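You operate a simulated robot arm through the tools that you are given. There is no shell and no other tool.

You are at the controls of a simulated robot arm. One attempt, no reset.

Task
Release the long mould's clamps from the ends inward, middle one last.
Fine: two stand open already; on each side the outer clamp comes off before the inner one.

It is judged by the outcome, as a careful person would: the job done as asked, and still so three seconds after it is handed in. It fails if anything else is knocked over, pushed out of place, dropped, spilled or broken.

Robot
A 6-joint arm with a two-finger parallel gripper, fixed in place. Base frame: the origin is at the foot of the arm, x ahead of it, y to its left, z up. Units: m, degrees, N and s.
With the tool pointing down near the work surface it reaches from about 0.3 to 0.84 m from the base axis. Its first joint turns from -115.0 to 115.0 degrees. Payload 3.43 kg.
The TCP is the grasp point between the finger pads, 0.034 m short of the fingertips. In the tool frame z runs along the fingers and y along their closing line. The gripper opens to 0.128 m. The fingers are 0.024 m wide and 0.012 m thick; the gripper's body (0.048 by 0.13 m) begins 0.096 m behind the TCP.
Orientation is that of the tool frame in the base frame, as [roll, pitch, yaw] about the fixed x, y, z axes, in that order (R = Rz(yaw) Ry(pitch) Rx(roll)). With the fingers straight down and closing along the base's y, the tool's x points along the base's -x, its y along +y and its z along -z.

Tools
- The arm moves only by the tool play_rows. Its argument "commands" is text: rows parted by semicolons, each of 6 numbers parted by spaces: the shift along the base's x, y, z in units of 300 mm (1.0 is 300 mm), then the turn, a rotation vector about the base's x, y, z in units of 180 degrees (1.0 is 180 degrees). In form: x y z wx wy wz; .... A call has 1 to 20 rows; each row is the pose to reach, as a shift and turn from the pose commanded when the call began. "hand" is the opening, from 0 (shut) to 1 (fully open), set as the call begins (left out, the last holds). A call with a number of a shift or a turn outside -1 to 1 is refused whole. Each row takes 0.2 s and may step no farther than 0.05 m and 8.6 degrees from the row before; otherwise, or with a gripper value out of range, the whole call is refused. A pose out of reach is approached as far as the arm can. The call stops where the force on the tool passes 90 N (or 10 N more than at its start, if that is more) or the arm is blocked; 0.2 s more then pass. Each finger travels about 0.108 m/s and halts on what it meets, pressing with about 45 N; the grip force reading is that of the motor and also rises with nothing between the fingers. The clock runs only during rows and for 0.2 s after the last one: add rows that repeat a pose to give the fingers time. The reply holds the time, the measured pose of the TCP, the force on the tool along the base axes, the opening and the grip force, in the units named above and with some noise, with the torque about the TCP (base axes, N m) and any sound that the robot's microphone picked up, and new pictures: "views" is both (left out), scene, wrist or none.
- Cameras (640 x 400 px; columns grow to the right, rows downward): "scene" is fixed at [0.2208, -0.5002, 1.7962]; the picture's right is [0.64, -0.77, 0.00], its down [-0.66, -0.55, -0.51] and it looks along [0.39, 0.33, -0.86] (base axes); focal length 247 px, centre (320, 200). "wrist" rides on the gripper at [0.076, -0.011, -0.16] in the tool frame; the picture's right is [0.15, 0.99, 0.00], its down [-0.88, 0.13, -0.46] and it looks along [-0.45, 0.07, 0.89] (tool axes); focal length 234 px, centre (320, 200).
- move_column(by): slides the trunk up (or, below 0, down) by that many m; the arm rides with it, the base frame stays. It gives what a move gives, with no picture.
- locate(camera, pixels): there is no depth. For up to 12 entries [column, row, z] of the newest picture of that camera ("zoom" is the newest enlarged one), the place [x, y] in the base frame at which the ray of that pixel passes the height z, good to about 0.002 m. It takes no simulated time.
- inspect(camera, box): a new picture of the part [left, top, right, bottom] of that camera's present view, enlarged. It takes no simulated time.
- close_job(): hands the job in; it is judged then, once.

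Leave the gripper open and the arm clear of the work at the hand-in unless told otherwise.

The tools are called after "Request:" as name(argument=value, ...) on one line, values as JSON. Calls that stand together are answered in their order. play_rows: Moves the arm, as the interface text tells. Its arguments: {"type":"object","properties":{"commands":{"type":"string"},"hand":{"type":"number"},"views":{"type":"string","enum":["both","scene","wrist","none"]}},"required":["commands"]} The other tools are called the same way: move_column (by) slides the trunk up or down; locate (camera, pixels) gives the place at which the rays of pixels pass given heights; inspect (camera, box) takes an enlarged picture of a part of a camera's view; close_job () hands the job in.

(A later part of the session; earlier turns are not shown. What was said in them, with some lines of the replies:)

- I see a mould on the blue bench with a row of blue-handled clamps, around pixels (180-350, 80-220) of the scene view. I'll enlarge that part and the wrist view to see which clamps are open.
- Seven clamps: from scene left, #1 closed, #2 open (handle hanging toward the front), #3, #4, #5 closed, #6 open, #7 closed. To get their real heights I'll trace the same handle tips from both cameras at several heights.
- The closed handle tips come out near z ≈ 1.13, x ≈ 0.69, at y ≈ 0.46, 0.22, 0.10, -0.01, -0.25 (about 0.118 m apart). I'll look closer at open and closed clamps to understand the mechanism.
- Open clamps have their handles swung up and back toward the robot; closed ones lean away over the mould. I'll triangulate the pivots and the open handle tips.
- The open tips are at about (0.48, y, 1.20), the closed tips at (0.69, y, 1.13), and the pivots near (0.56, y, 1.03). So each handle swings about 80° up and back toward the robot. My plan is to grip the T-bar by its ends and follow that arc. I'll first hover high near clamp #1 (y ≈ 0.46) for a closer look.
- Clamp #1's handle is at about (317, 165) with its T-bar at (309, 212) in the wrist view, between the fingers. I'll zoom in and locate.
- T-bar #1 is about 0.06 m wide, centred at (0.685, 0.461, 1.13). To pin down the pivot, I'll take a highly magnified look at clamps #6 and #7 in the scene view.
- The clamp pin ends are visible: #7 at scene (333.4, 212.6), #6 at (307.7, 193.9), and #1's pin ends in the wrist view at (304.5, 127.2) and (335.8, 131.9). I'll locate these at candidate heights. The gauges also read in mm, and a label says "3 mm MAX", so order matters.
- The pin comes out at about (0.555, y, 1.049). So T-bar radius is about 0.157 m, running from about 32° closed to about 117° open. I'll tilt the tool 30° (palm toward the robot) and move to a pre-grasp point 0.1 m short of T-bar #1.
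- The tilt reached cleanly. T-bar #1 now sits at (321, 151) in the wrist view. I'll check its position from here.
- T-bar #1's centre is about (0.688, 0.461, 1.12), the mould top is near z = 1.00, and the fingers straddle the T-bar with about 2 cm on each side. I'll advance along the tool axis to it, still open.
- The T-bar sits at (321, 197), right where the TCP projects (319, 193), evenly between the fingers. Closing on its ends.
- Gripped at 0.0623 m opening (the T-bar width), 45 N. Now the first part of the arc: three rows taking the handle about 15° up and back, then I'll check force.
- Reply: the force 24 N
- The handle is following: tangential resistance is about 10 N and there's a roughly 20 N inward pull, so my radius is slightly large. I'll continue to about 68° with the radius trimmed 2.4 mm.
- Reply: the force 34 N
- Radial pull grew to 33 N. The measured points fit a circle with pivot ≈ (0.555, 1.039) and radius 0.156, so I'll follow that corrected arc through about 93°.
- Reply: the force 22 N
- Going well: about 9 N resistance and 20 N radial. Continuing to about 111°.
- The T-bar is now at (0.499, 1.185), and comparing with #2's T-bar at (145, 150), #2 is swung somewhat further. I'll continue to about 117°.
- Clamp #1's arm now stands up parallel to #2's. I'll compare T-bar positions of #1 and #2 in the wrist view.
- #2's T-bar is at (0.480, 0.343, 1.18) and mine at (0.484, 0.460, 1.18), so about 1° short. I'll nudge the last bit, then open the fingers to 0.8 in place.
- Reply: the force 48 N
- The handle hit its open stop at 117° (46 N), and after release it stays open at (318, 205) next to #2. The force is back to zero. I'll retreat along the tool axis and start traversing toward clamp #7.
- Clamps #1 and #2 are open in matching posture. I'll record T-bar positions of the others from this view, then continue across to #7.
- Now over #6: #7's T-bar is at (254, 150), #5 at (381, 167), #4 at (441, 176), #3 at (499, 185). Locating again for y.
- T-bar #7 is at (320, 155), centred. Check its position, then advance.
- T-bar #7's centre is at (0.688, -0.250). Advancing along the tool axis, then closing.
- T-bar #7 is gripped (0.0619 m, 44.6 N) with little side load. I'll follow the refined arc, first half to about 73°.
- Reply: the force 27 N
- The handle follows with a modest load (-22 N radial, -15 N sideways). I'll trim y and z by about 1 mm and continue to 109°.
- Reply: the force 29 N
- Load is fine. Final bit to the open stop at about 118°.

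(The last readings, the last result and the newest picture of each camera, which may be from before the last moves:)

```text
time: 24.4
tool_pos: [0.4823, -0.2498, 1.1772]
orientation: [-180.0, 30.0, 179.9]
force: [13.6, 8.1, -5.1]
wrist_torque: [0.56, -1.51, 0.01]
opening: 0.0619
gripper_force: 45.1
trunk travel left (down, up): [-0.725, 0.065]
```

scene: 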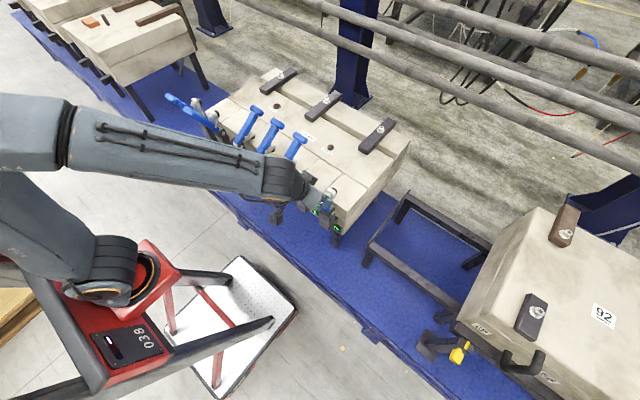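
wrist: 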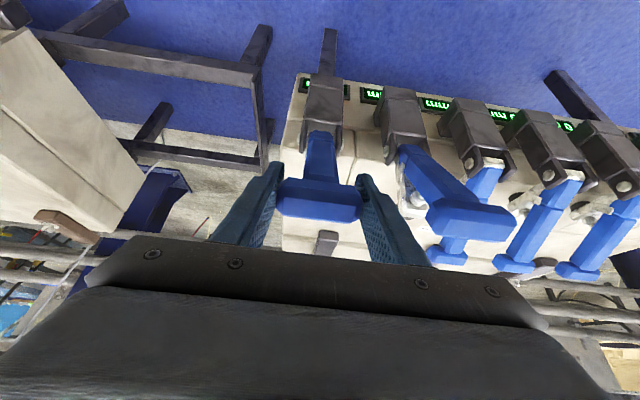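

We're at (0.482, 1.177), essentially the stop position found on #1. A 3 mm nudge to seat it, then release.

Request:
play_rows(commands="-0.011 0 -0.006 0 0 0; -0.011 0 -0.006 0 0 0", hand=0, views="none")

Request:
play_rows(commands="0 0 0 0 0 0; 0 0 0 0 0 0; 0 0 0 0 0 0", hand=0.75, views="wrist")

```text
time: 25.0
tool_pos: [0.4811, -0.2498, 1.1757]
orientation: [-179.8, 30.3, -179.9]
force: [38.3, 5.2, 16.4]
wrist_torque: [2.01, -0.48, 0.01]
opening: 0.0621
gripper_force: 45.5
trunk travel left (down, up): [-0.725, 0.065]
```

```text
time: 25.8
tool_pos: [0.4773, -0.2511, 1.1726]
orientation: [179.9, 30.0, 179.9]
force: [-0.2, -0.1, -0.3]
wrist_torque: [-0.01, 0.01, 0.01]
opening: 0.0961
gripper_force: 0.1
trunk travel left (down, up): [-0.725, 0.065]
```

wrist: 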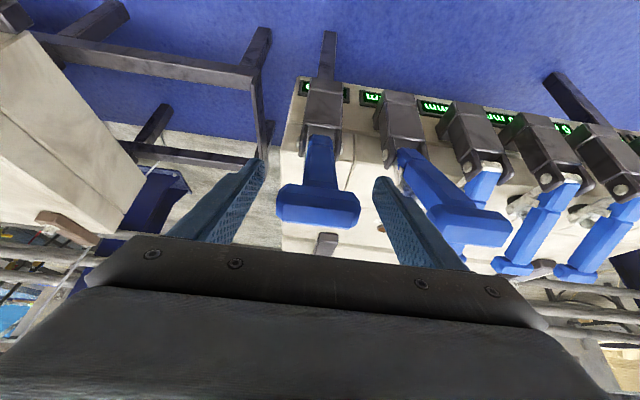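

#7 stays open against its stop. Now retreat, rise over #6, and move to the pre-grasp of #5 (y ≈ -0.014).

Request:
play_rows(commands="-0.05 0 0.087 0 0 0; -0.1 0 0.173 0 0 0; -0.15 0 0.26 0 0 0; -0.2 0 0.347 0 0 0; -0.13 0.08 0.45 0 0 0; -0.05 0.18 0.5 0 0 0; 0.04 0.29 0.5 0 0 0; 0.13 0.4 0.5 0 0 0; 0.22 0.51 0.5 0 0 0; 0.31 0.62 0.5 0 0 0; 0.39 0.72 0.46 0 0 0; 0.45 0.792 0.36 0 0 0; 0.5 0.792 0.25 0 0 0; 0.507 0.792 0.158 0 0 0; 0.507 0.792 0.158 0 0 0", hand=0.75, views="both")

Request:
inspect(camera="scene", box=[200, 90, 380, 240])

```text
time: 29.0
tool_pos: [0.6317, -0.0118, 1.2222]
orientation: [-180.0, 30.0, -179.9]
force: [1.0, -0.8, 0.4]
wrist_torque: [-0.04, 0.01, -0.06]
opening: 0.0959
gripper_force: 0.1
trunk travel left (down, up): [-0.725, 0.065]
```

scene: 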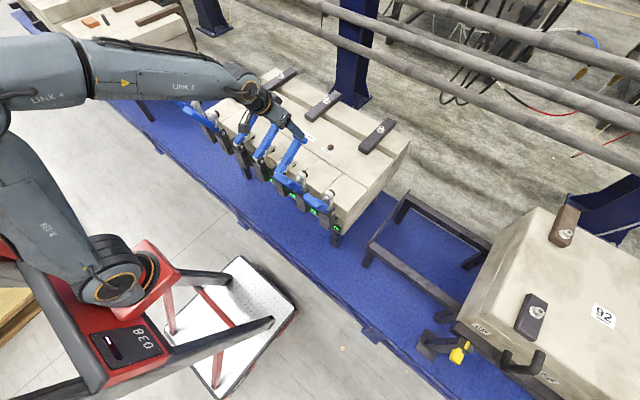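
wrist: 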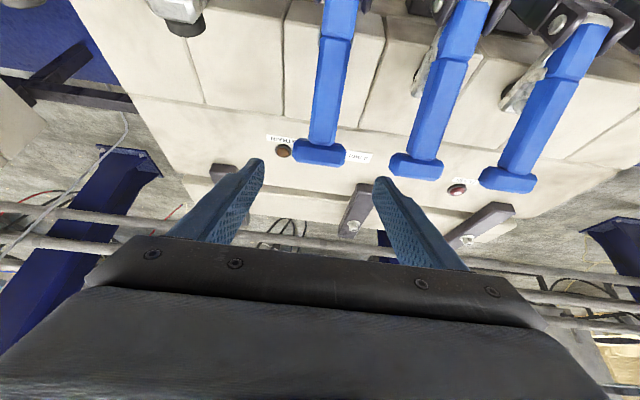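

```text
2.67 times, centred on (290, 165) of scene
```

zoom: 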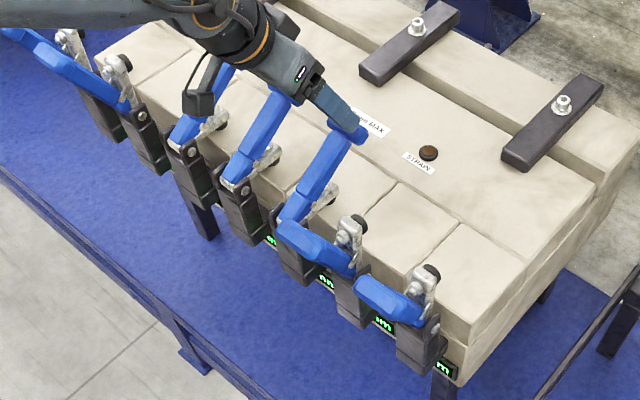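

#6 and #7 stand open alike; #3–#5 remain closed. T-bar #5 is at (320, 152), with #4 and #3 to its right. Checking its exact position.

Request:
locate(camera="wrist", pixels=[[320, 152, 1.125], [293, 150, 1.125], [346, 154, 1.125], [416, 166, 1.125], [508, 180, 1.125]])

Request:
inspect(camera="wrist", box=[250, 60, 410, 200])

```text
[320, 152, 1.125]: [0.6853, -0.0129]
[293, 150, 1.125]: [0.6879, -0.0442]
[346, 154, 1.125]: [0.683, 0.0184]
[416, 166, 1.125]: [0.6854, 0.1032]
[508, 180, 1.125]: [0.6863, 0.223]
```

```text
2.86 times, centred on (330, 130) of wrist
```

zoom: 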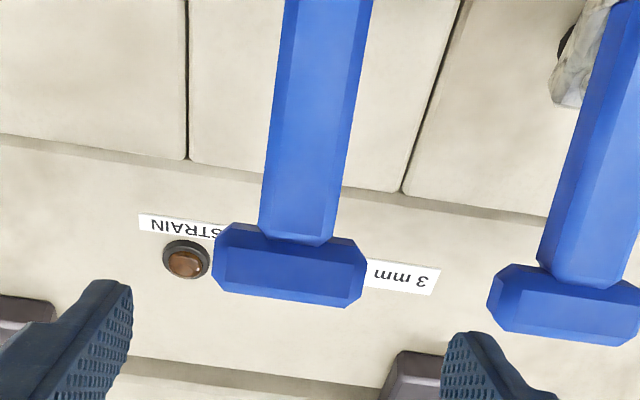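

T-bar #5's centre is y ≈ -0.0137, which matches my TCP. Advance onto it, then close.

Request:
play_rows(commands="0.039 0 -0.067 0 0 0; 0.077 0 -0.134 0 0 0; 0.116 0 -0.201 0 0 0; 0.154 0 -0.268 0 0 0; 0.1927 0 -0.335 0 0 0; 0.1927 0 -0.335 0 0 0", hand=0.75, views="wrist")

Request:
play_rows(commands="0 0 0 0 0 0; 0 0 0 0 0 0; 0 0 0 0 0 0; 0 0 0 0 0 0", hand=0, views="wrist")

```text
time: 30.4
tool_pos: [0.6869, -0.0114, 1.1189]
orientation: [180.0, 30.1, -180.0]
force: [-0.7, -0.6, 1.4]
wrist_torque: [0.02, -0.05, -0.02]
opening: 0.0958
gripper_force: 0.1
trunk travel left (down, up): [-0.725, 0.065]
```

wrist: 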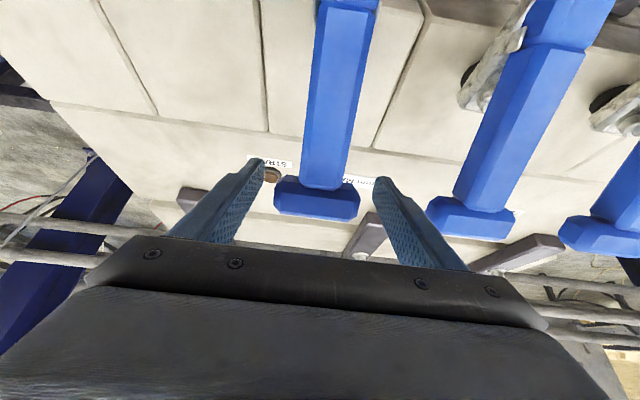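

```text
time: 31.4
tool_pos: [0.6878, -0.0138, 1.1197]
orientation: [180.0, 30.1, 179.9]
force: [2.1, -22.1, -1.9]
wrist_torque: [-1.46, -0.13, -0.88]
opening: 0.0622
gripper_force: 45.6
trunk travel left (down, up): [-0.725, 0.065]
```

wrist: 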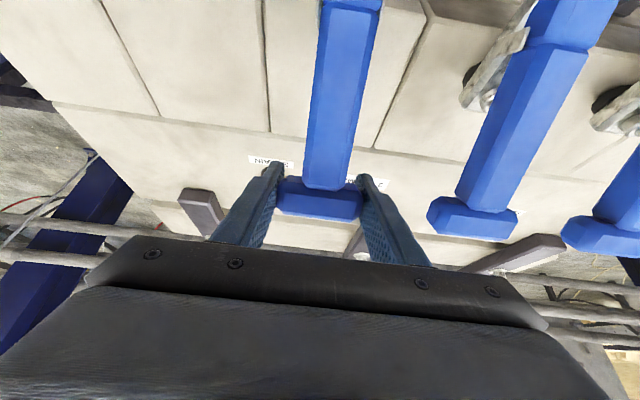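

Gripped. The side force of -22 N says I'm about 2 mm too far in +y, so I'll correct that while following the arc to 73°.

Request:
play_rows(commands="-0.0293 -0.004 0.0413 0 0 0; -0.0643 -0.006 0.083 0 0 0; -0.1037 -0.006 0.1207 0 0 0; -0.1463 -0.006 0.1533 0 0 0; -0.1927 -0.006 0.181 0 0 0; -0.2413 -0.006 0.204 0 0 0; -0.2927 -0.006 0.2227 0 0 0", hand=0, views="both")

```text
time: 33.0
tool_pos: [0.5999, -0.0145, 1.1855]
orientation: [-179.9, 29.9, 180.0]
force: [0.5, 20.0, -18.4]
wrist_torque: [0.07, -1.04, -0.1]
opening: 0.0617
gripper_force: 44.9
trunk travel left (down, up): [-0.725, 0.065]
```

scene: 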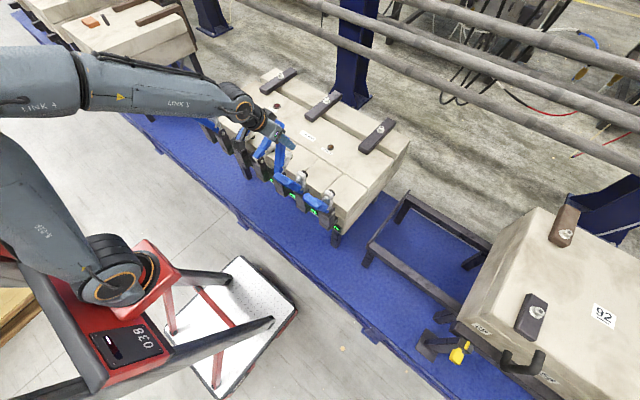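
wrist: 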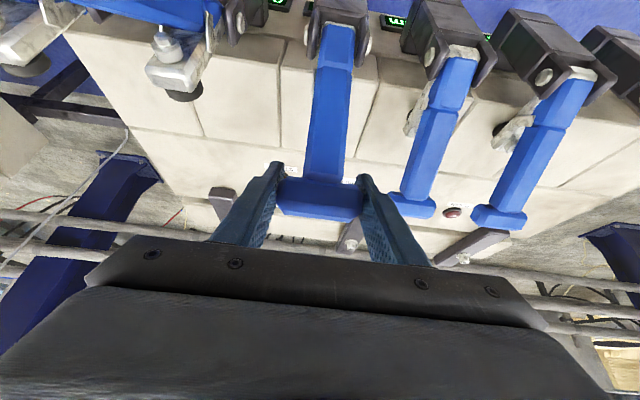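

Side load has flipped to +20 N, so I'll move back by 1 mm and continue to 109°.

Request:
play_rows(commands="-0.0526 0.003 0.011 0 0 0; -0.1066 0.004 0.0176 0 0 0; -0.161 0.004 0.0196 0 0 0; -0.2153 0.004 0.0156 0 0 0; -0.269 0.004 0.0063 0 0 0; -0.3213 0.004 -0.0087 0 0 0", hand=0, views="both")

```text
time: 34.4
tool_pos: [0.505, -0.0136, 1.1855]
orientation: [-180.0, 30.0, -180.0]
force: [16.9, 8.1, -21.0]
wrist_torque: [-0.11, -1.5, -0.5]
opening: 0.0619
gripper_force: 45.1
trunk travel left (down, up): [-0.725, 0.065]
```

scene: 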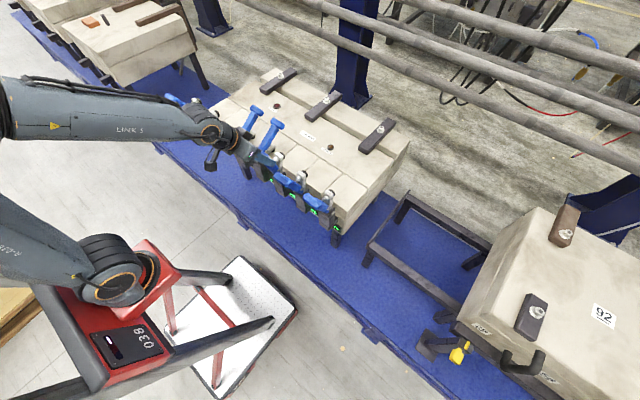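
wrist: 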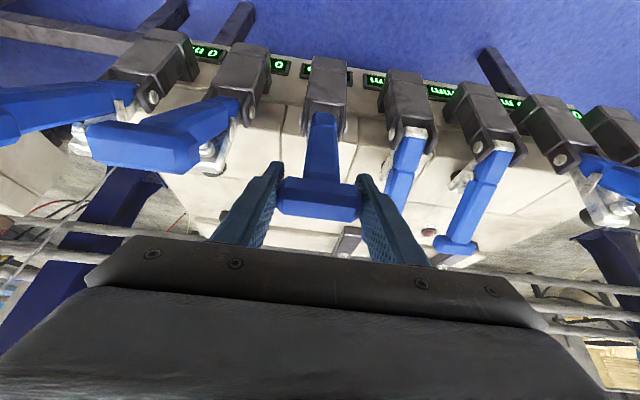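

Continuing to the open stop and seating it there.

Request:
play_rows(commands="-0.0255 0 -0.0105 0 0 0; -0.0503 0 -0.0213 0 0 0; -0.0747 0 -0.0347 0 0 0; -0.083 0 -0.039 0 0 0; -0.083 0 -0.039 0 0 0", hand=0, views="none")

```text
time: 35.6
tool_pos: [0.4817, -0.0142, 1.1752]
orientation: [-180.0, 30.4, -179.8]
force: [26.5, 9.1, 19.6]
wrist_torque: [0.7, 0.59, 0.56]
opening: 0.062
gripper_force: 45.0
trunk travel left (down, up): [-0.725, 0.065]
```

The stop is felt (26 N / 20 N). Release #5 and check it holds.

Request:
play_rows(commands="0 0 0 0 0 0; 0 0 0 0 0 0; 0 0 0 0 0 0", hand=0.75, views="wrist")

```text
time: 36.4
tool_pos: [0.4787, -0.0142, 1.1732]
orientation: [179.9, 30.0, 180.0]
force: [0.1, 0.3, 0.2]
wrist_torque: [0.01, 0.0, 0.0]
opening: 0.0957
gripper_force: 0.1
trunk travel left (down, up): [-0.725, 0.065]
```

wrist: 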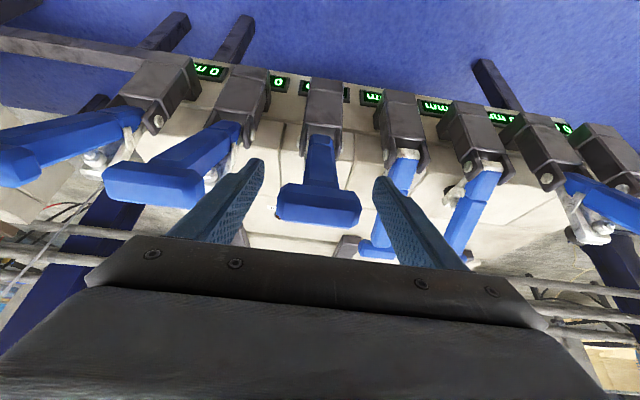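

#5 holds open. Retreat and move over #4 to the pre-grasp of #3 (y ≈ 0.2235).

Request:
play_rows(commands="-0.05 0 0.087 0 0 0; -0.1 0 0.173 0 0 0; -0.15 0 0.26 0 0 0; -0.2 0 0.347 0 0 0; -0.13 0.08 0.45 0 0 0; -0.05 0.18 0.5 0 0 0; 0.04 0.29 0.5 0 0 0; 0.13 0.4 0.5 0 0 0; 0.22 0.51 0.5 0 0 0; 0.31 0.62 0.5 0 0 0; 0.39 0.72 0.46 0 0 0; 0.45 0.793 0.36 0 0 0; 0.5 0.793 0.25 0 0 0; 0.504 0.793 0.16 0 0 0; 0.504 0.793 0.16 0 0 0", hand=0.75, views="both")

Request:
inspect(camera="wrist", box=[250, 60, 410, 200])

```text
time: 39.6
tool_pos: [0.6292, 0.2229, 1.2215]
orientation: [180.0, 30.0, -180.0]
force: [0.2, 0.6, -0.6]
wrist_torque: [0.03, 0.06, -0.02]
opening: 0.0961
gripper_force: 0.1
out of reach, approached as far as the arm can: row 3, 4, 5
trunk travel left (down, up): [-0.725, 0.065]
```

scene: 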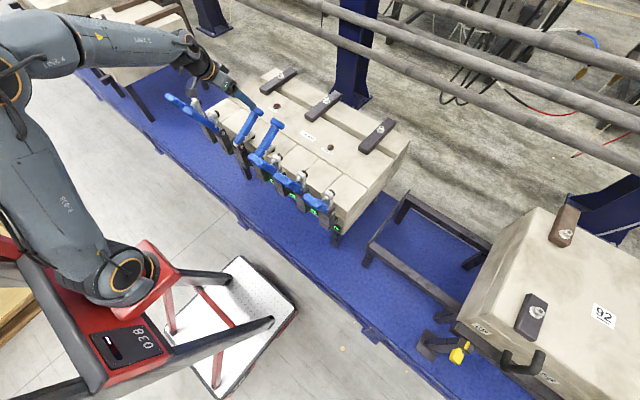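
wrist: 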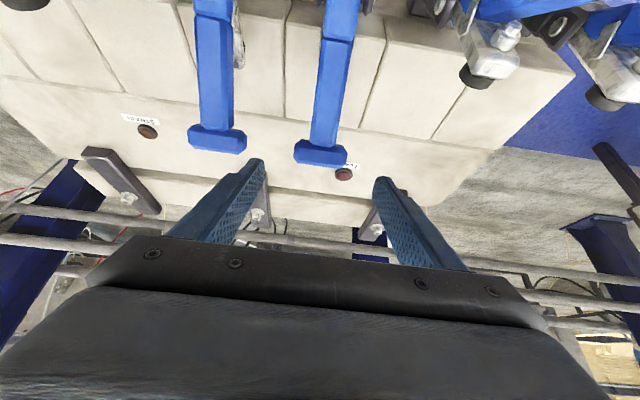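

```text
2.86 times, centred on (330, 130) of wrist
```

zoom: 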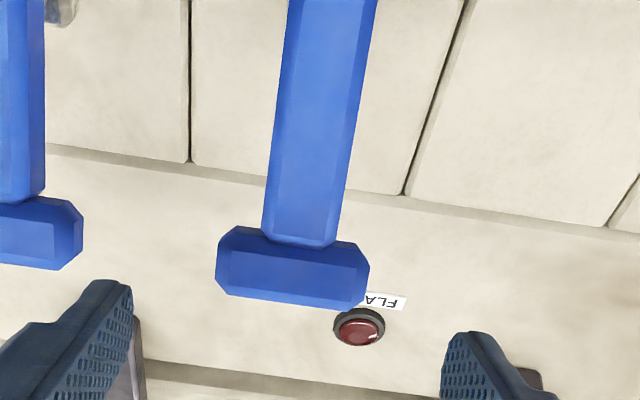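

Retreat rows 3–5 were briefly too close to the base, so I'll rise more vertically next time. The handles look undisturbed. T-bar #3 is at about (320.6, 153.8), with #4 to its left. Confirm position.

Request:
locate(camera="wrist", pixels=[[320.6, 153.8, 1.125], [218, 138, 1.125]])

Request:
inspect(camera="scene", box=[165, 75, 365, 240])

```text
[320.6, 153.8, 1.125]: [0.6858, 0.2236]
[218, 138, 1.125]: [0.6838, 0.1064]
```

```text
2.42 times, centred on (265, 158) of scene
```

zoom: 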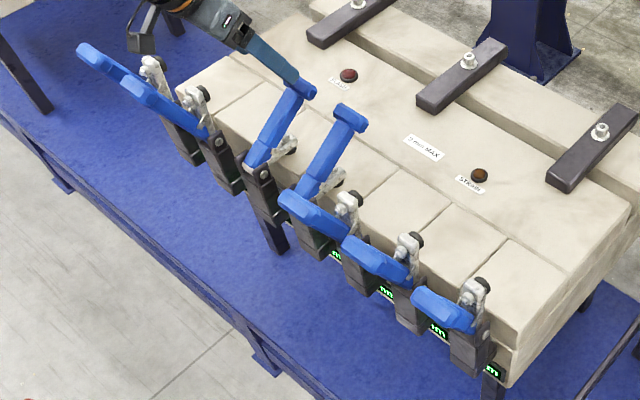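

State: #1, #2, #5, #6, #7 open, #3 and #4 closed. T-bar #3 is at y = 0.2236, aligned with the TCP. Advance, then close.

Request:
play_rows(commands="0.039 0 -0.067 0 0 0; 0.077 0 -0.134 0 0 0; 0.116 0.001 -0.201 0 0 0; 0.154 0.001 -0.268 0 0 0; 0.193 0.001 -0.335 0 0 0; 0.193 0.001 -0.335 0 0 0", hand=0.75, views="wrist")

Request:
play_rows(commands="0 0 0 0 0 0; 0 0 0 0 0 0; 0 0 0 0 0 0; 0 0 0 0 0 0", hand=0, views="wrist")

```text
time: 41.0
tool_pos: [0.6881, 0.2249, 1.1204]
orientation: [-180.0, 30.0, -180.0]
force: [-0.1, 0.1, -0.9]
wrist_torque: [-0.01, 0.0, 0.03]
opening: 0.096
gripper_force: 0.1
trunk travel left (down, up): [-0.725, 0.065]
```

wrist: 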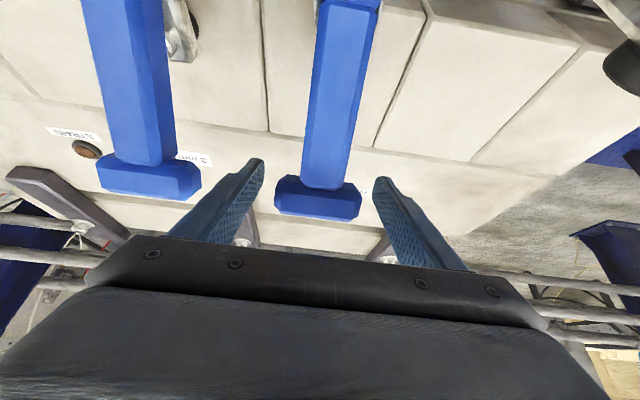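

```text
time: 42.0
tool_pos: [0.6891, 0.2223, 1.1195]
orientation: [-180.0, 30.0, 180.0]
force: [1.3, -7.9, -0.8]
wrist_torque: [-0.61, -0.22, 0.1]
opening: 0.0618
gripper_force: 45.4
trunk travel left (down, up): [-0.725, 0.065]
```

wrist: 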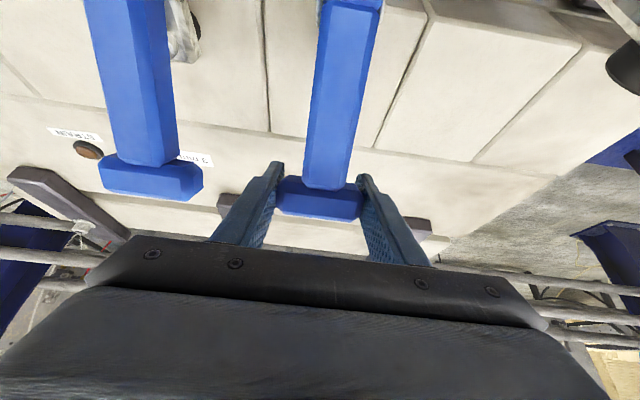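

#3 is gripped (0.0618 m, side force only -8 N). Following the arc to 73°.

Request:
play_rows(commands="-0.0293 -0.002 0.0413 0 0 0; -0.0643 -0.002 0.083 0 0 0; -0.1037 -0.002 0.1207 0 0 0; -0.1463 -0.002 0.1533 0 0 0; -0.1927 -0.002 0.181 0 0 0; -0.2413 -0.002 0.204 0 0 0; -0.2927 -0.002 0.2227 0 0 0", hand=0, views="both")

```text
time: 43.6
tool_pos: [0.6013, 0.2239, 1.1869]
orientation: [-180.0, 30.1, -180.0]
force: [2.2, -5.3, -16.2]
wrist_torque: [0.28, -1.29, 0.3]
opening: 0.0617
gripper_force: 44.9
trunk travel left (down, up): [-0.725, 0.065]
```

scene: 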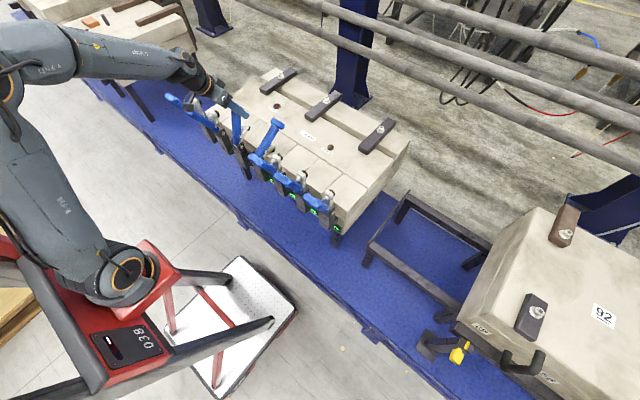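
wrist: 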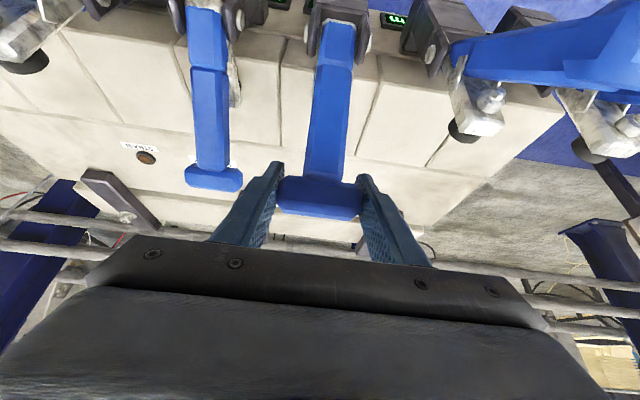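

Loads are low. Continuing to 109°, then on to the stop.

Request:
play_rows(commands="-0.0526 0 0.011 0 0 0; -0.1066 0 0.0176 0 0 0; -0.161 0 0.0196 0 0 0; -0.2153 0 0.0156 0 0 0; -0.269 0 0.0063 0 0 0; -0.3213 0 -0.0087 0 0 0", hand=0, views="wrist")

Request:
play_rows(commands="-0.0255 0 -0.0105 0 0 0; -0.0503 0 -0.0213 0 0 0; -0.0747 0 -0.0347 0 0 0; -0.083 0 -0.039 0 0 0; -0.083 0 -0.039 0 0 0", hand=0, views="wrist")

```text
time: 45.0
tool_pos: [0.5053, 0.2243, 1.1846]
orientation: [-180.0, 30.0, 180.0]
force: [9.4, -6.1, 0.8]
wrist_torque: [0.3, -1.56, 0.48]
opening: 0.0619
gripper_force: 45.2
trunk travel left (down, up): [-0.725, 0.065]
```

wrist: 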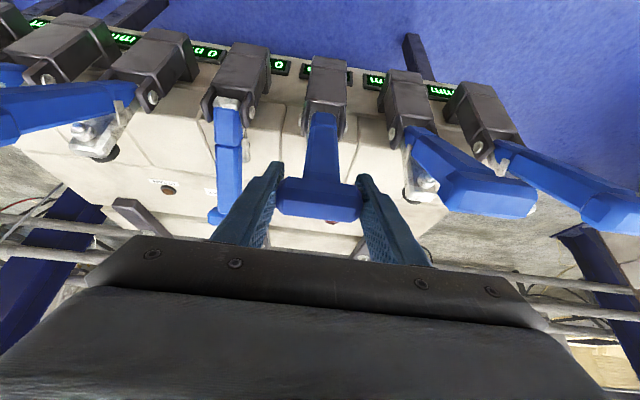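

```text
time: 46.2
tool_pos: [0.4822, 0.2229, 1.1751]
orientation: [180.0, 30.1, 179.9]
force: [41.9, -17.3, 20.9]
wrist_torque: [-1.61, -0.59, 0.11]
opening: 0.062
gripper_force: 44.7
trunk travel left (down, up): [-0.725, 0.065]
```

wrist: 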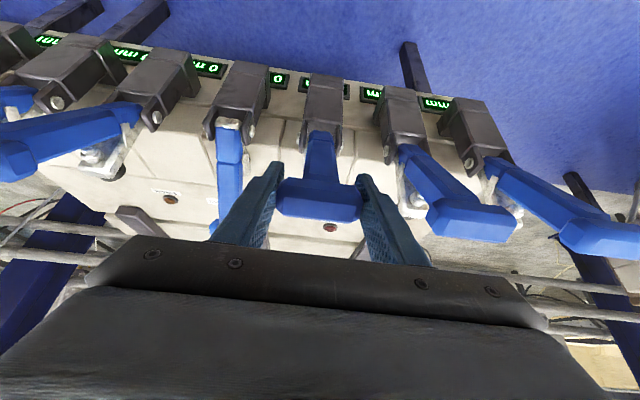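

#3 is at its stop (42 N). Release it and look.

Request:
play_rows(commands="0 0 0 0 0 0; 0 0 0 0 0 0; 0 0 0 0 0 0", hand=0.75, views="both")

```text
time: 47.0
tool_pos: [0.4796, 0.2254, 1.1734]
orientation: [-180.0, 30.0, 180.0]
force: [0.2, 0.2, 0.7]
wrist_torque: [-0.03, 0.0, 0.01]
opening: 0.0961
gripper_force: 0.1
trunk travel left (down, up): [-0.725, 0.065]
```

scene: 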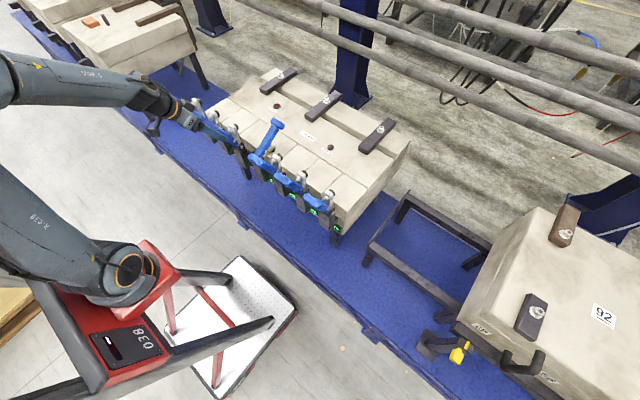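
wrist: 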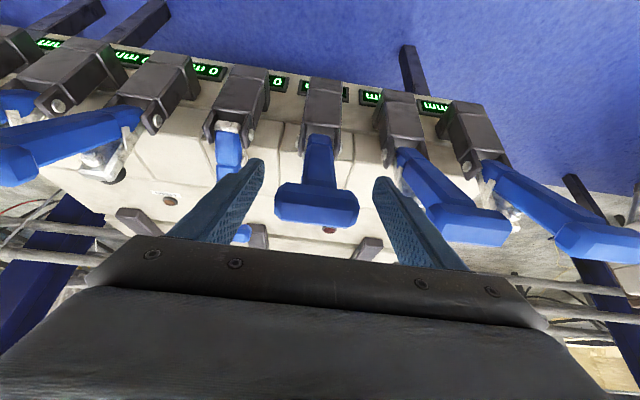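

#3 holds open. Now the middle clamp #4 (y ≈ 0.1045), the last one. I'll rise straight up and move to its pre-grasp.

Request:
play_rows(commands="0 0 0.12 0 0 0; 0 0 0.25 0 0 0; 0 0 0.38 0 0 0; 0 0 0.5 0 0 0; 0.1 -0.08 0.5 0 0 0; 0.2 -0.18 0.5 0 0 0; 0.3 -0.28 0.5 0 0 0; 0.4 -0.36 0.45 0 0 0; 0.47 -0.397 0.36 0 0 0; 0.5 -0.397 0.25 0 0 0; 0.502 -0.397 0.16 0 0 0; 0.502 -0.397 0.16 0 0 0", hand=0.75, views="both")

Request:
inspect(camera="wrist", box=[250, 60, 410, 200])

Request:
inspect(camera="scene", box=[165, 75, 365, 240])

```text
time: 49.6
tool_pos: [0.6288, 0.1028, 1.2214]
orientation: [-180.0, 30.1, -180.0]
force: [1.4, 0.4, -0.6]
wrist_torque: [-0.04, 0.0, -0.01]
opening: 0.0961
gripper_force: 0.0
trunk travel left (down, up): [-0.725, 0.065]
```

scene: 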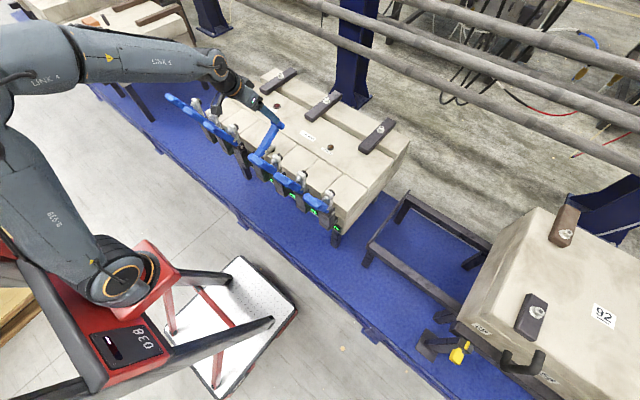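
wrist: 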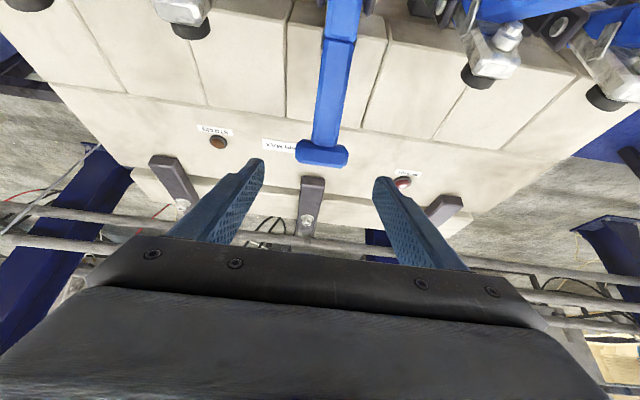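

```text
2.86 times, centred on (330, 130) of wrist
```

zoom: 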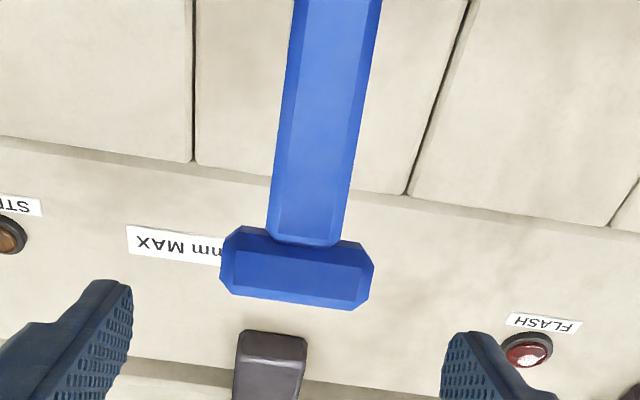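

```text
2.42 times, centred on (265, 158) of scene
```

zoom: 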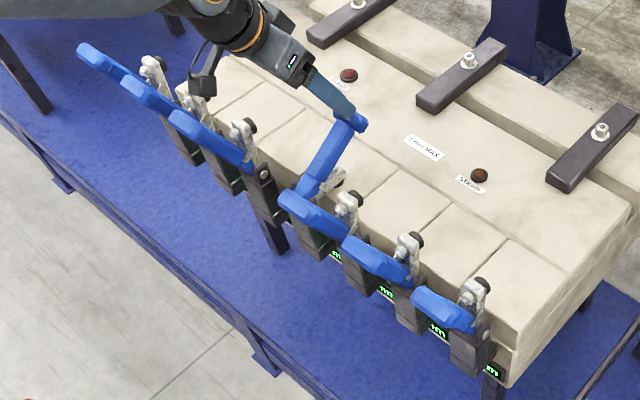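

Six clamps are open; only the middle one (#4) remains closed. Its T-bar is at about (322, 153.4). Locating for the fine y offset.

Request:
locate(camera="wrist", pixels=[[322, 153.4, 1.125], [295.5, 151, 1.125], [348.5, 155, 1.125]])

```text
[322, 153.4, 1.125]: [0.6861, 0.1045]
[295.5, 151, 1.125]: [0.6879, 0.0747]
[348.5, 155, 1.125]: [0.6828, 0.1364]
```

T-bar #4's centre is y ≈ 0.105. Advance with a tiny +y trim, then close.

Request:
play_rows(commands="0.039 0.001 -0.067 0 0 0; 0.077 0.002 -0.134 0 0 0; 0.116 0.002 -0.201 0 0 0; 0.154 0.002 -0.268 0 0 0; 0.194 0.002 -0.335 0 0 0; 0.194 0.002 -0.335 0 0 0", hand=0.75, views="wrist")

Request:
play_rows(commands="0 0 0 0 0 0; 0 0 0 0 0 0; 0 0 0 0 0 0; 0 0 0 0 0 0", hand=0, views="wrist")

```text
time: 51.0
tool_pos: [0.6891, 0.1051, 1.1212]
orientation: [-180.0, 29.9, -179.9]
force: [1.0, 0.5, 0.4]
wrist_torque: [0.0, 0.0, 0.0]
opening: 0.0961
gripper_force: 0.0
trunk travel left (down, up): [-0.725, 0.065]
```

wrist: 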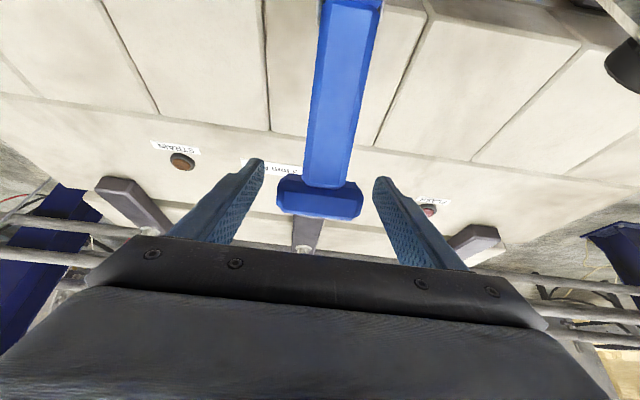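

```text
time: 52.0
tool_pos: [0.6891, 0.1048, 1.1206]
orientation: [-180.0, 30.0, 179.9]
force: [1.6, -0.7, -1.7]
wrist_torque: [0.01, -0.24, -0.04]
opening: 0.0617
gripper_force: 45.0
trunk travel left (down, up): [-0.725, 0.065]
```

wrist: 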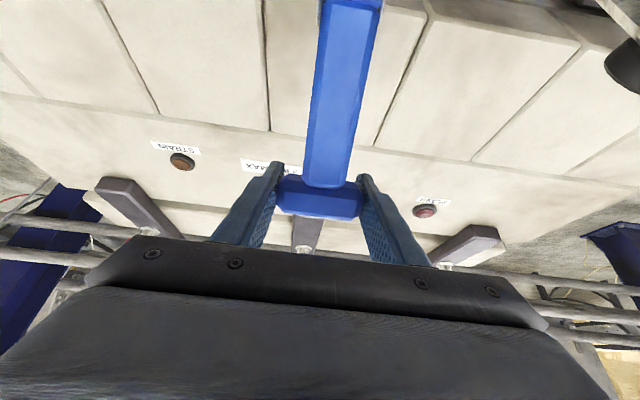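

#4 is gripped cleanly with almost no side load. Arc to 73°.

Request:
play_rows(commands="-0.0293 0 0.0413 0 0 0; -0.0643 0 0.083 0 0 0; -0.1037 0 0.1207 0 0 0; -0.1463 0 0.1533 0 0 0; -0.1927 0 0.181 0 0 0; -0.2413 0 0.204 0 0 0; -0.2927 0 0.2227 0 0 0", hand=0, views="both")

```text
time: 53.6
tool_pos: [0.5999, 0.1047, 1.1875]
orientation: [179.9, 30.1, 179.9]
force: [4.9, -11.9, -3.2]
wrist_torque: [0.93, -1.03, 1.01]
opening: 0.062
gripper_force: 44.7
trunk travel left (down, up): [-0.725, 0.065]
```

scene: 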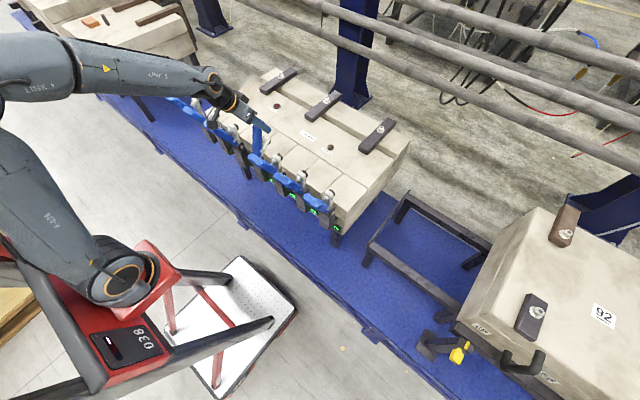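
wrist: 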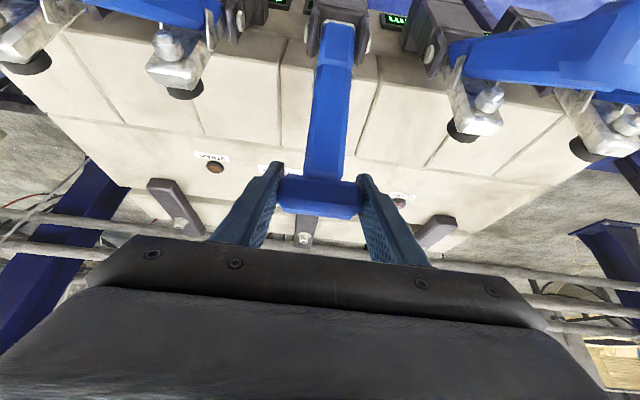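

Very light load. Continue to 109°.

Request:
play_rows(commands="-0.0526 -0.002 0.012 0 0 0; -0.1066 -0.002 0.0186 0 0 0; -0.161 -0.002 0.0206 0 0 0; -0.2153 -0.002 0.0166 0 0 0; -0.269 -0.002 0.0073 0 0 0; -0.3213 -0.002 -0.0077 0 0 0", hand=0, views="both")

```text
time: 55.0
tool_pos: [0.504, 0.1052, 1.1855]
orientation: [-179.9, 29.8, -180.0]
force: [8.4, -9.5, 0.0]
wrist_torque: [0.2, -1.53, 0.38]
opening: 0.0617
gripper_force: 44.8
trunk travel left (down, up): [-0.725, 0.065]
```

scene: 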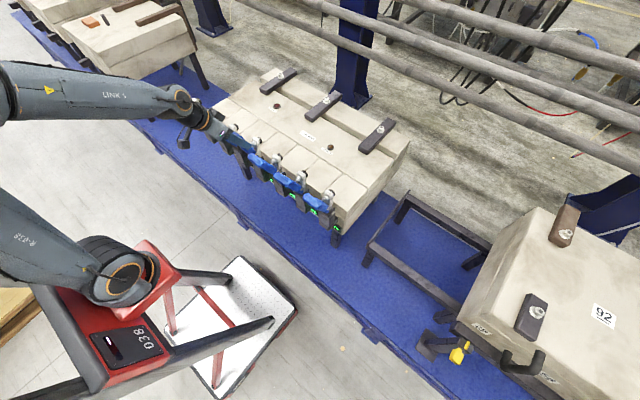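
wrist: 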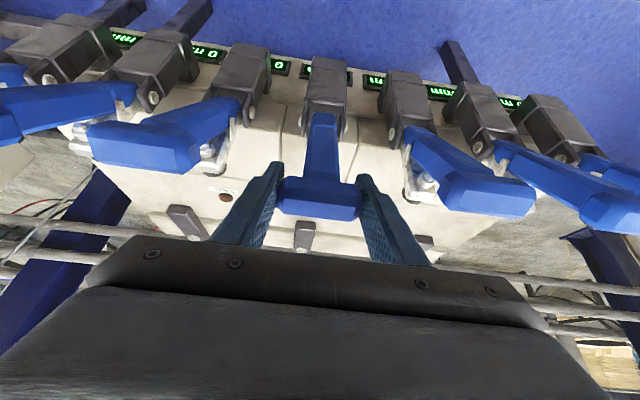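

Clear of both neighbours. On to the open stop.

Request:
play_rows(commands="-0.0255 0 -0.0105 0 0 0; -0.0503 0 -0.0213 0 0 0; -0.0747 0 -0.0347 0 0 0; -0.083 0 -0.039 0 0 0; -0.083 0 -0.039 0 0 0", hand=0, views="wrist")

Request:
play_rows(commands="0 0 0 0 0 0; 0 0 0 0 0 0; 0 0 0 0 0 0", hand=0.75, views="wrist")

```text
time: 56.2
tool_pos: [0.4823, 0.1045, 1.176]
orientation: [179.9, 30.5, 180.0]
force: [29.0, -3.5, 28.4]
wrist_torque: [-1.45, 0.5, -0.3]
opening: 0.0621
gripper_force: 45.1
trunk travel left (down, up): [-0.725, 0.065]
```

wrist: 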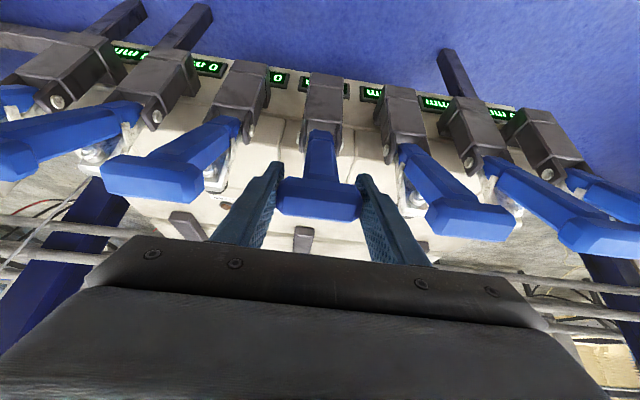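

```text
time: 57.0
tool_pos: [0.4788, 0.1037, 1.1732]
orientation: [-180.0, 29.9, 180.0]
force: [-0.9, -0.7, -0.2]
wrist_torque: [0.01, -0.02, -0.02]
opening: 0.0959
gripper_force: 0.0
trunk travel left (down, up): [-0.725, 0.065]
```

wrist: 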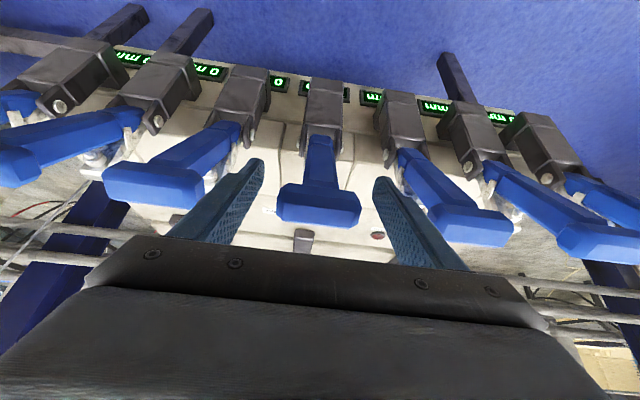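

All seven handles now point back toward the robot, and #4 is released at its stop. I'll rise straight up, clear of the work, with the gripper open.

Request:
play_rows(commands="0 0 0.1 0 0 0; 0 0 0.2 0 0 0; 0 0 0.32 0 0 0; 0 0 0.45 0 0 0; 0 0.05 0.58 0 0.02 0; 0 0.12 0.68 0 0.04 0; 0 0.2 0.7 0 0.07 0; 0 0.3 0.7 0 0.1 0; 0 0.4 0.7 0 0.13 0; 0 0.43 0.7 0 0.1667 0; 0 0.43 0.7 0 0.1667 0", hand=0.75, views="both")

Request:
inspect(camera="scene", box=[165, 75, 365, 240])

Request:
inspect(camera="wrist", box=[30, 60, 500, 250])

```text
time: 59.4
tool_pos: [0.4796, 0.2323, 1.3841]
orientation: [179.9, -0.1, 179.9]
force: [0.0, -0.1, 0.4]
wrist_torque: [0.0, -0.01, 0.01]
opening: 0.0959
gripper_force: 0.0
trunk travel left (down, up): [-0.725, 0.065]
```

scene: 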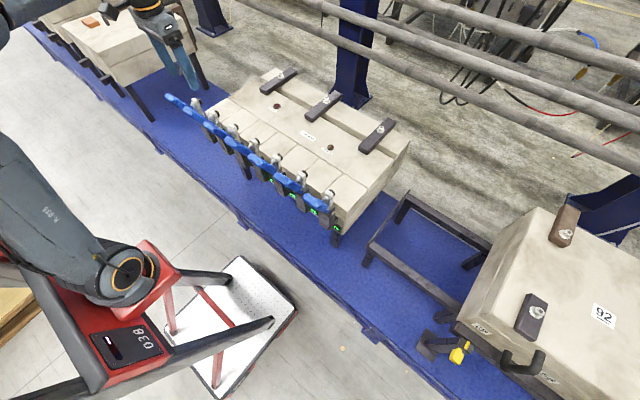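
wrist: 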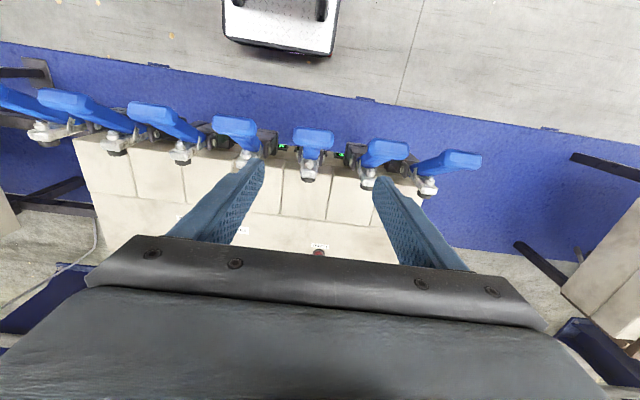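

```text
2.42 times, centred on (265, 158) of scene
```

zoom: 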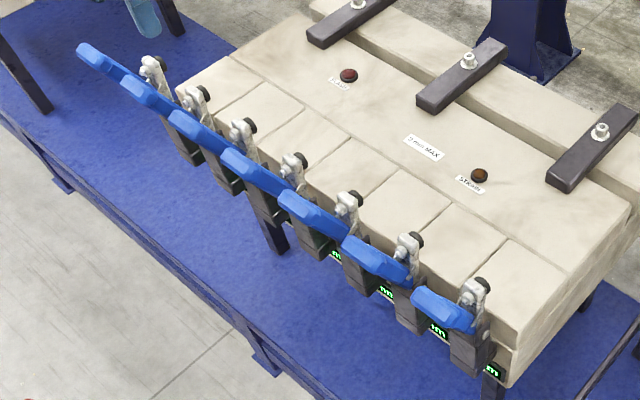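

```text
1.36 times, centred on (265, 155) of wrist
```

zoom: 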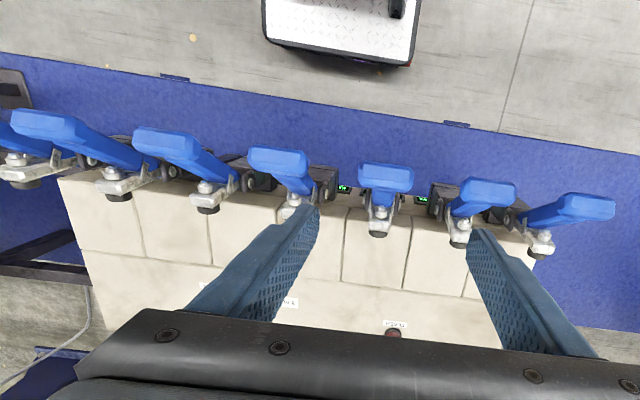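

All seven clamps are open in one aligned row, arms raised, with the mould and surroundings undisturbed. I'll open the gripper fully and let a second pass to confirm nothing moves.

Request:
play_rows(commands="0 0 0 0 0 0; 0 0 0 0 0 0; 0 0 0 0 0 0; 0 0 0 0 0 0; 0 0 0 0 0 0; 0 0 0 0 0 0; 0 0 0 0 0 0; 0 0 0 0 0 0; 0 0 0 0 0 0; 0 0 0 0 0 0; 0 0 0 0 0 0; 0 0 0 0 0 0; 0 0 0 0 0 0; 0 0 0 0 0 0; 0 0 0 0 0 0", hand=1, views="both")

Request:
inspect(camera="scene", box=[165, 75, 365, 240])

```text
time: 62.6
tool_pos: [0.4808, 0.2334, 1.3839]
orientation: [180.0, 0.0, -180.0]
force: [0.2, -0.3, -0.5]
wrist_torque: [0.0, 0.01, 0.0]
opening: 0.1278
gripper_force: 0.1
trunk travel left (down, up): [-0.725, 0.065]
```

scene: 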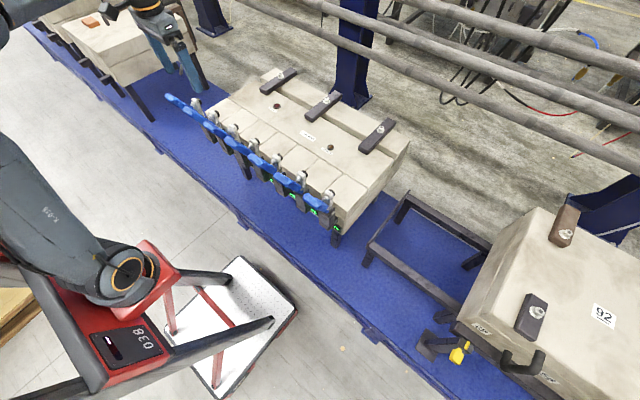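
wrist: 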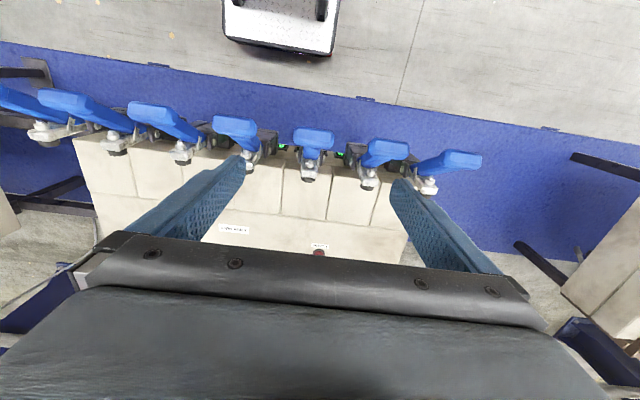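

```text
2.42 times, centred on (265, 158) of scene
```

zoom: 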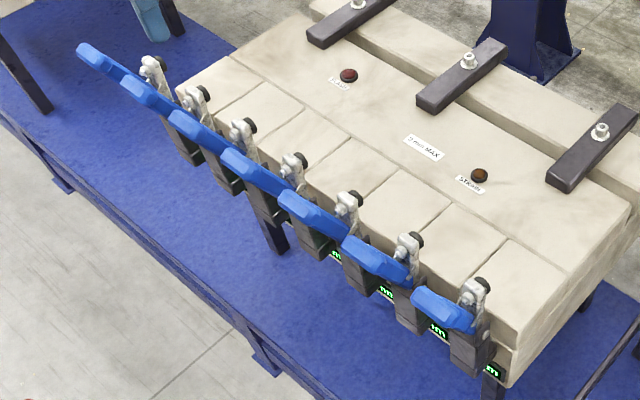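

After 3 more seconds nothing has moved: all seven clamps stay open. They were released in the order #1, #7, #5, #3, then the middle #4, with #2 and #6 already open. The gripper is open and clear of the work, so I'm handing in.

Request:
close_job()

```text
The job is handed in.
```

All seven clamps on the long mould are now open. I released the five closed ones from the ends inward, with the middle one last.

Counting from the left in the scene view, clamps #2 and #6 were already open. I released #1, #7, #5, #3 and then #4, swinging each handle back to its open stop before letting go.

All seven handles stayed put through a 3-second check before hand-in. I saw nothing else moved on or around the mould. The gripper is fully open and raised well above the work.
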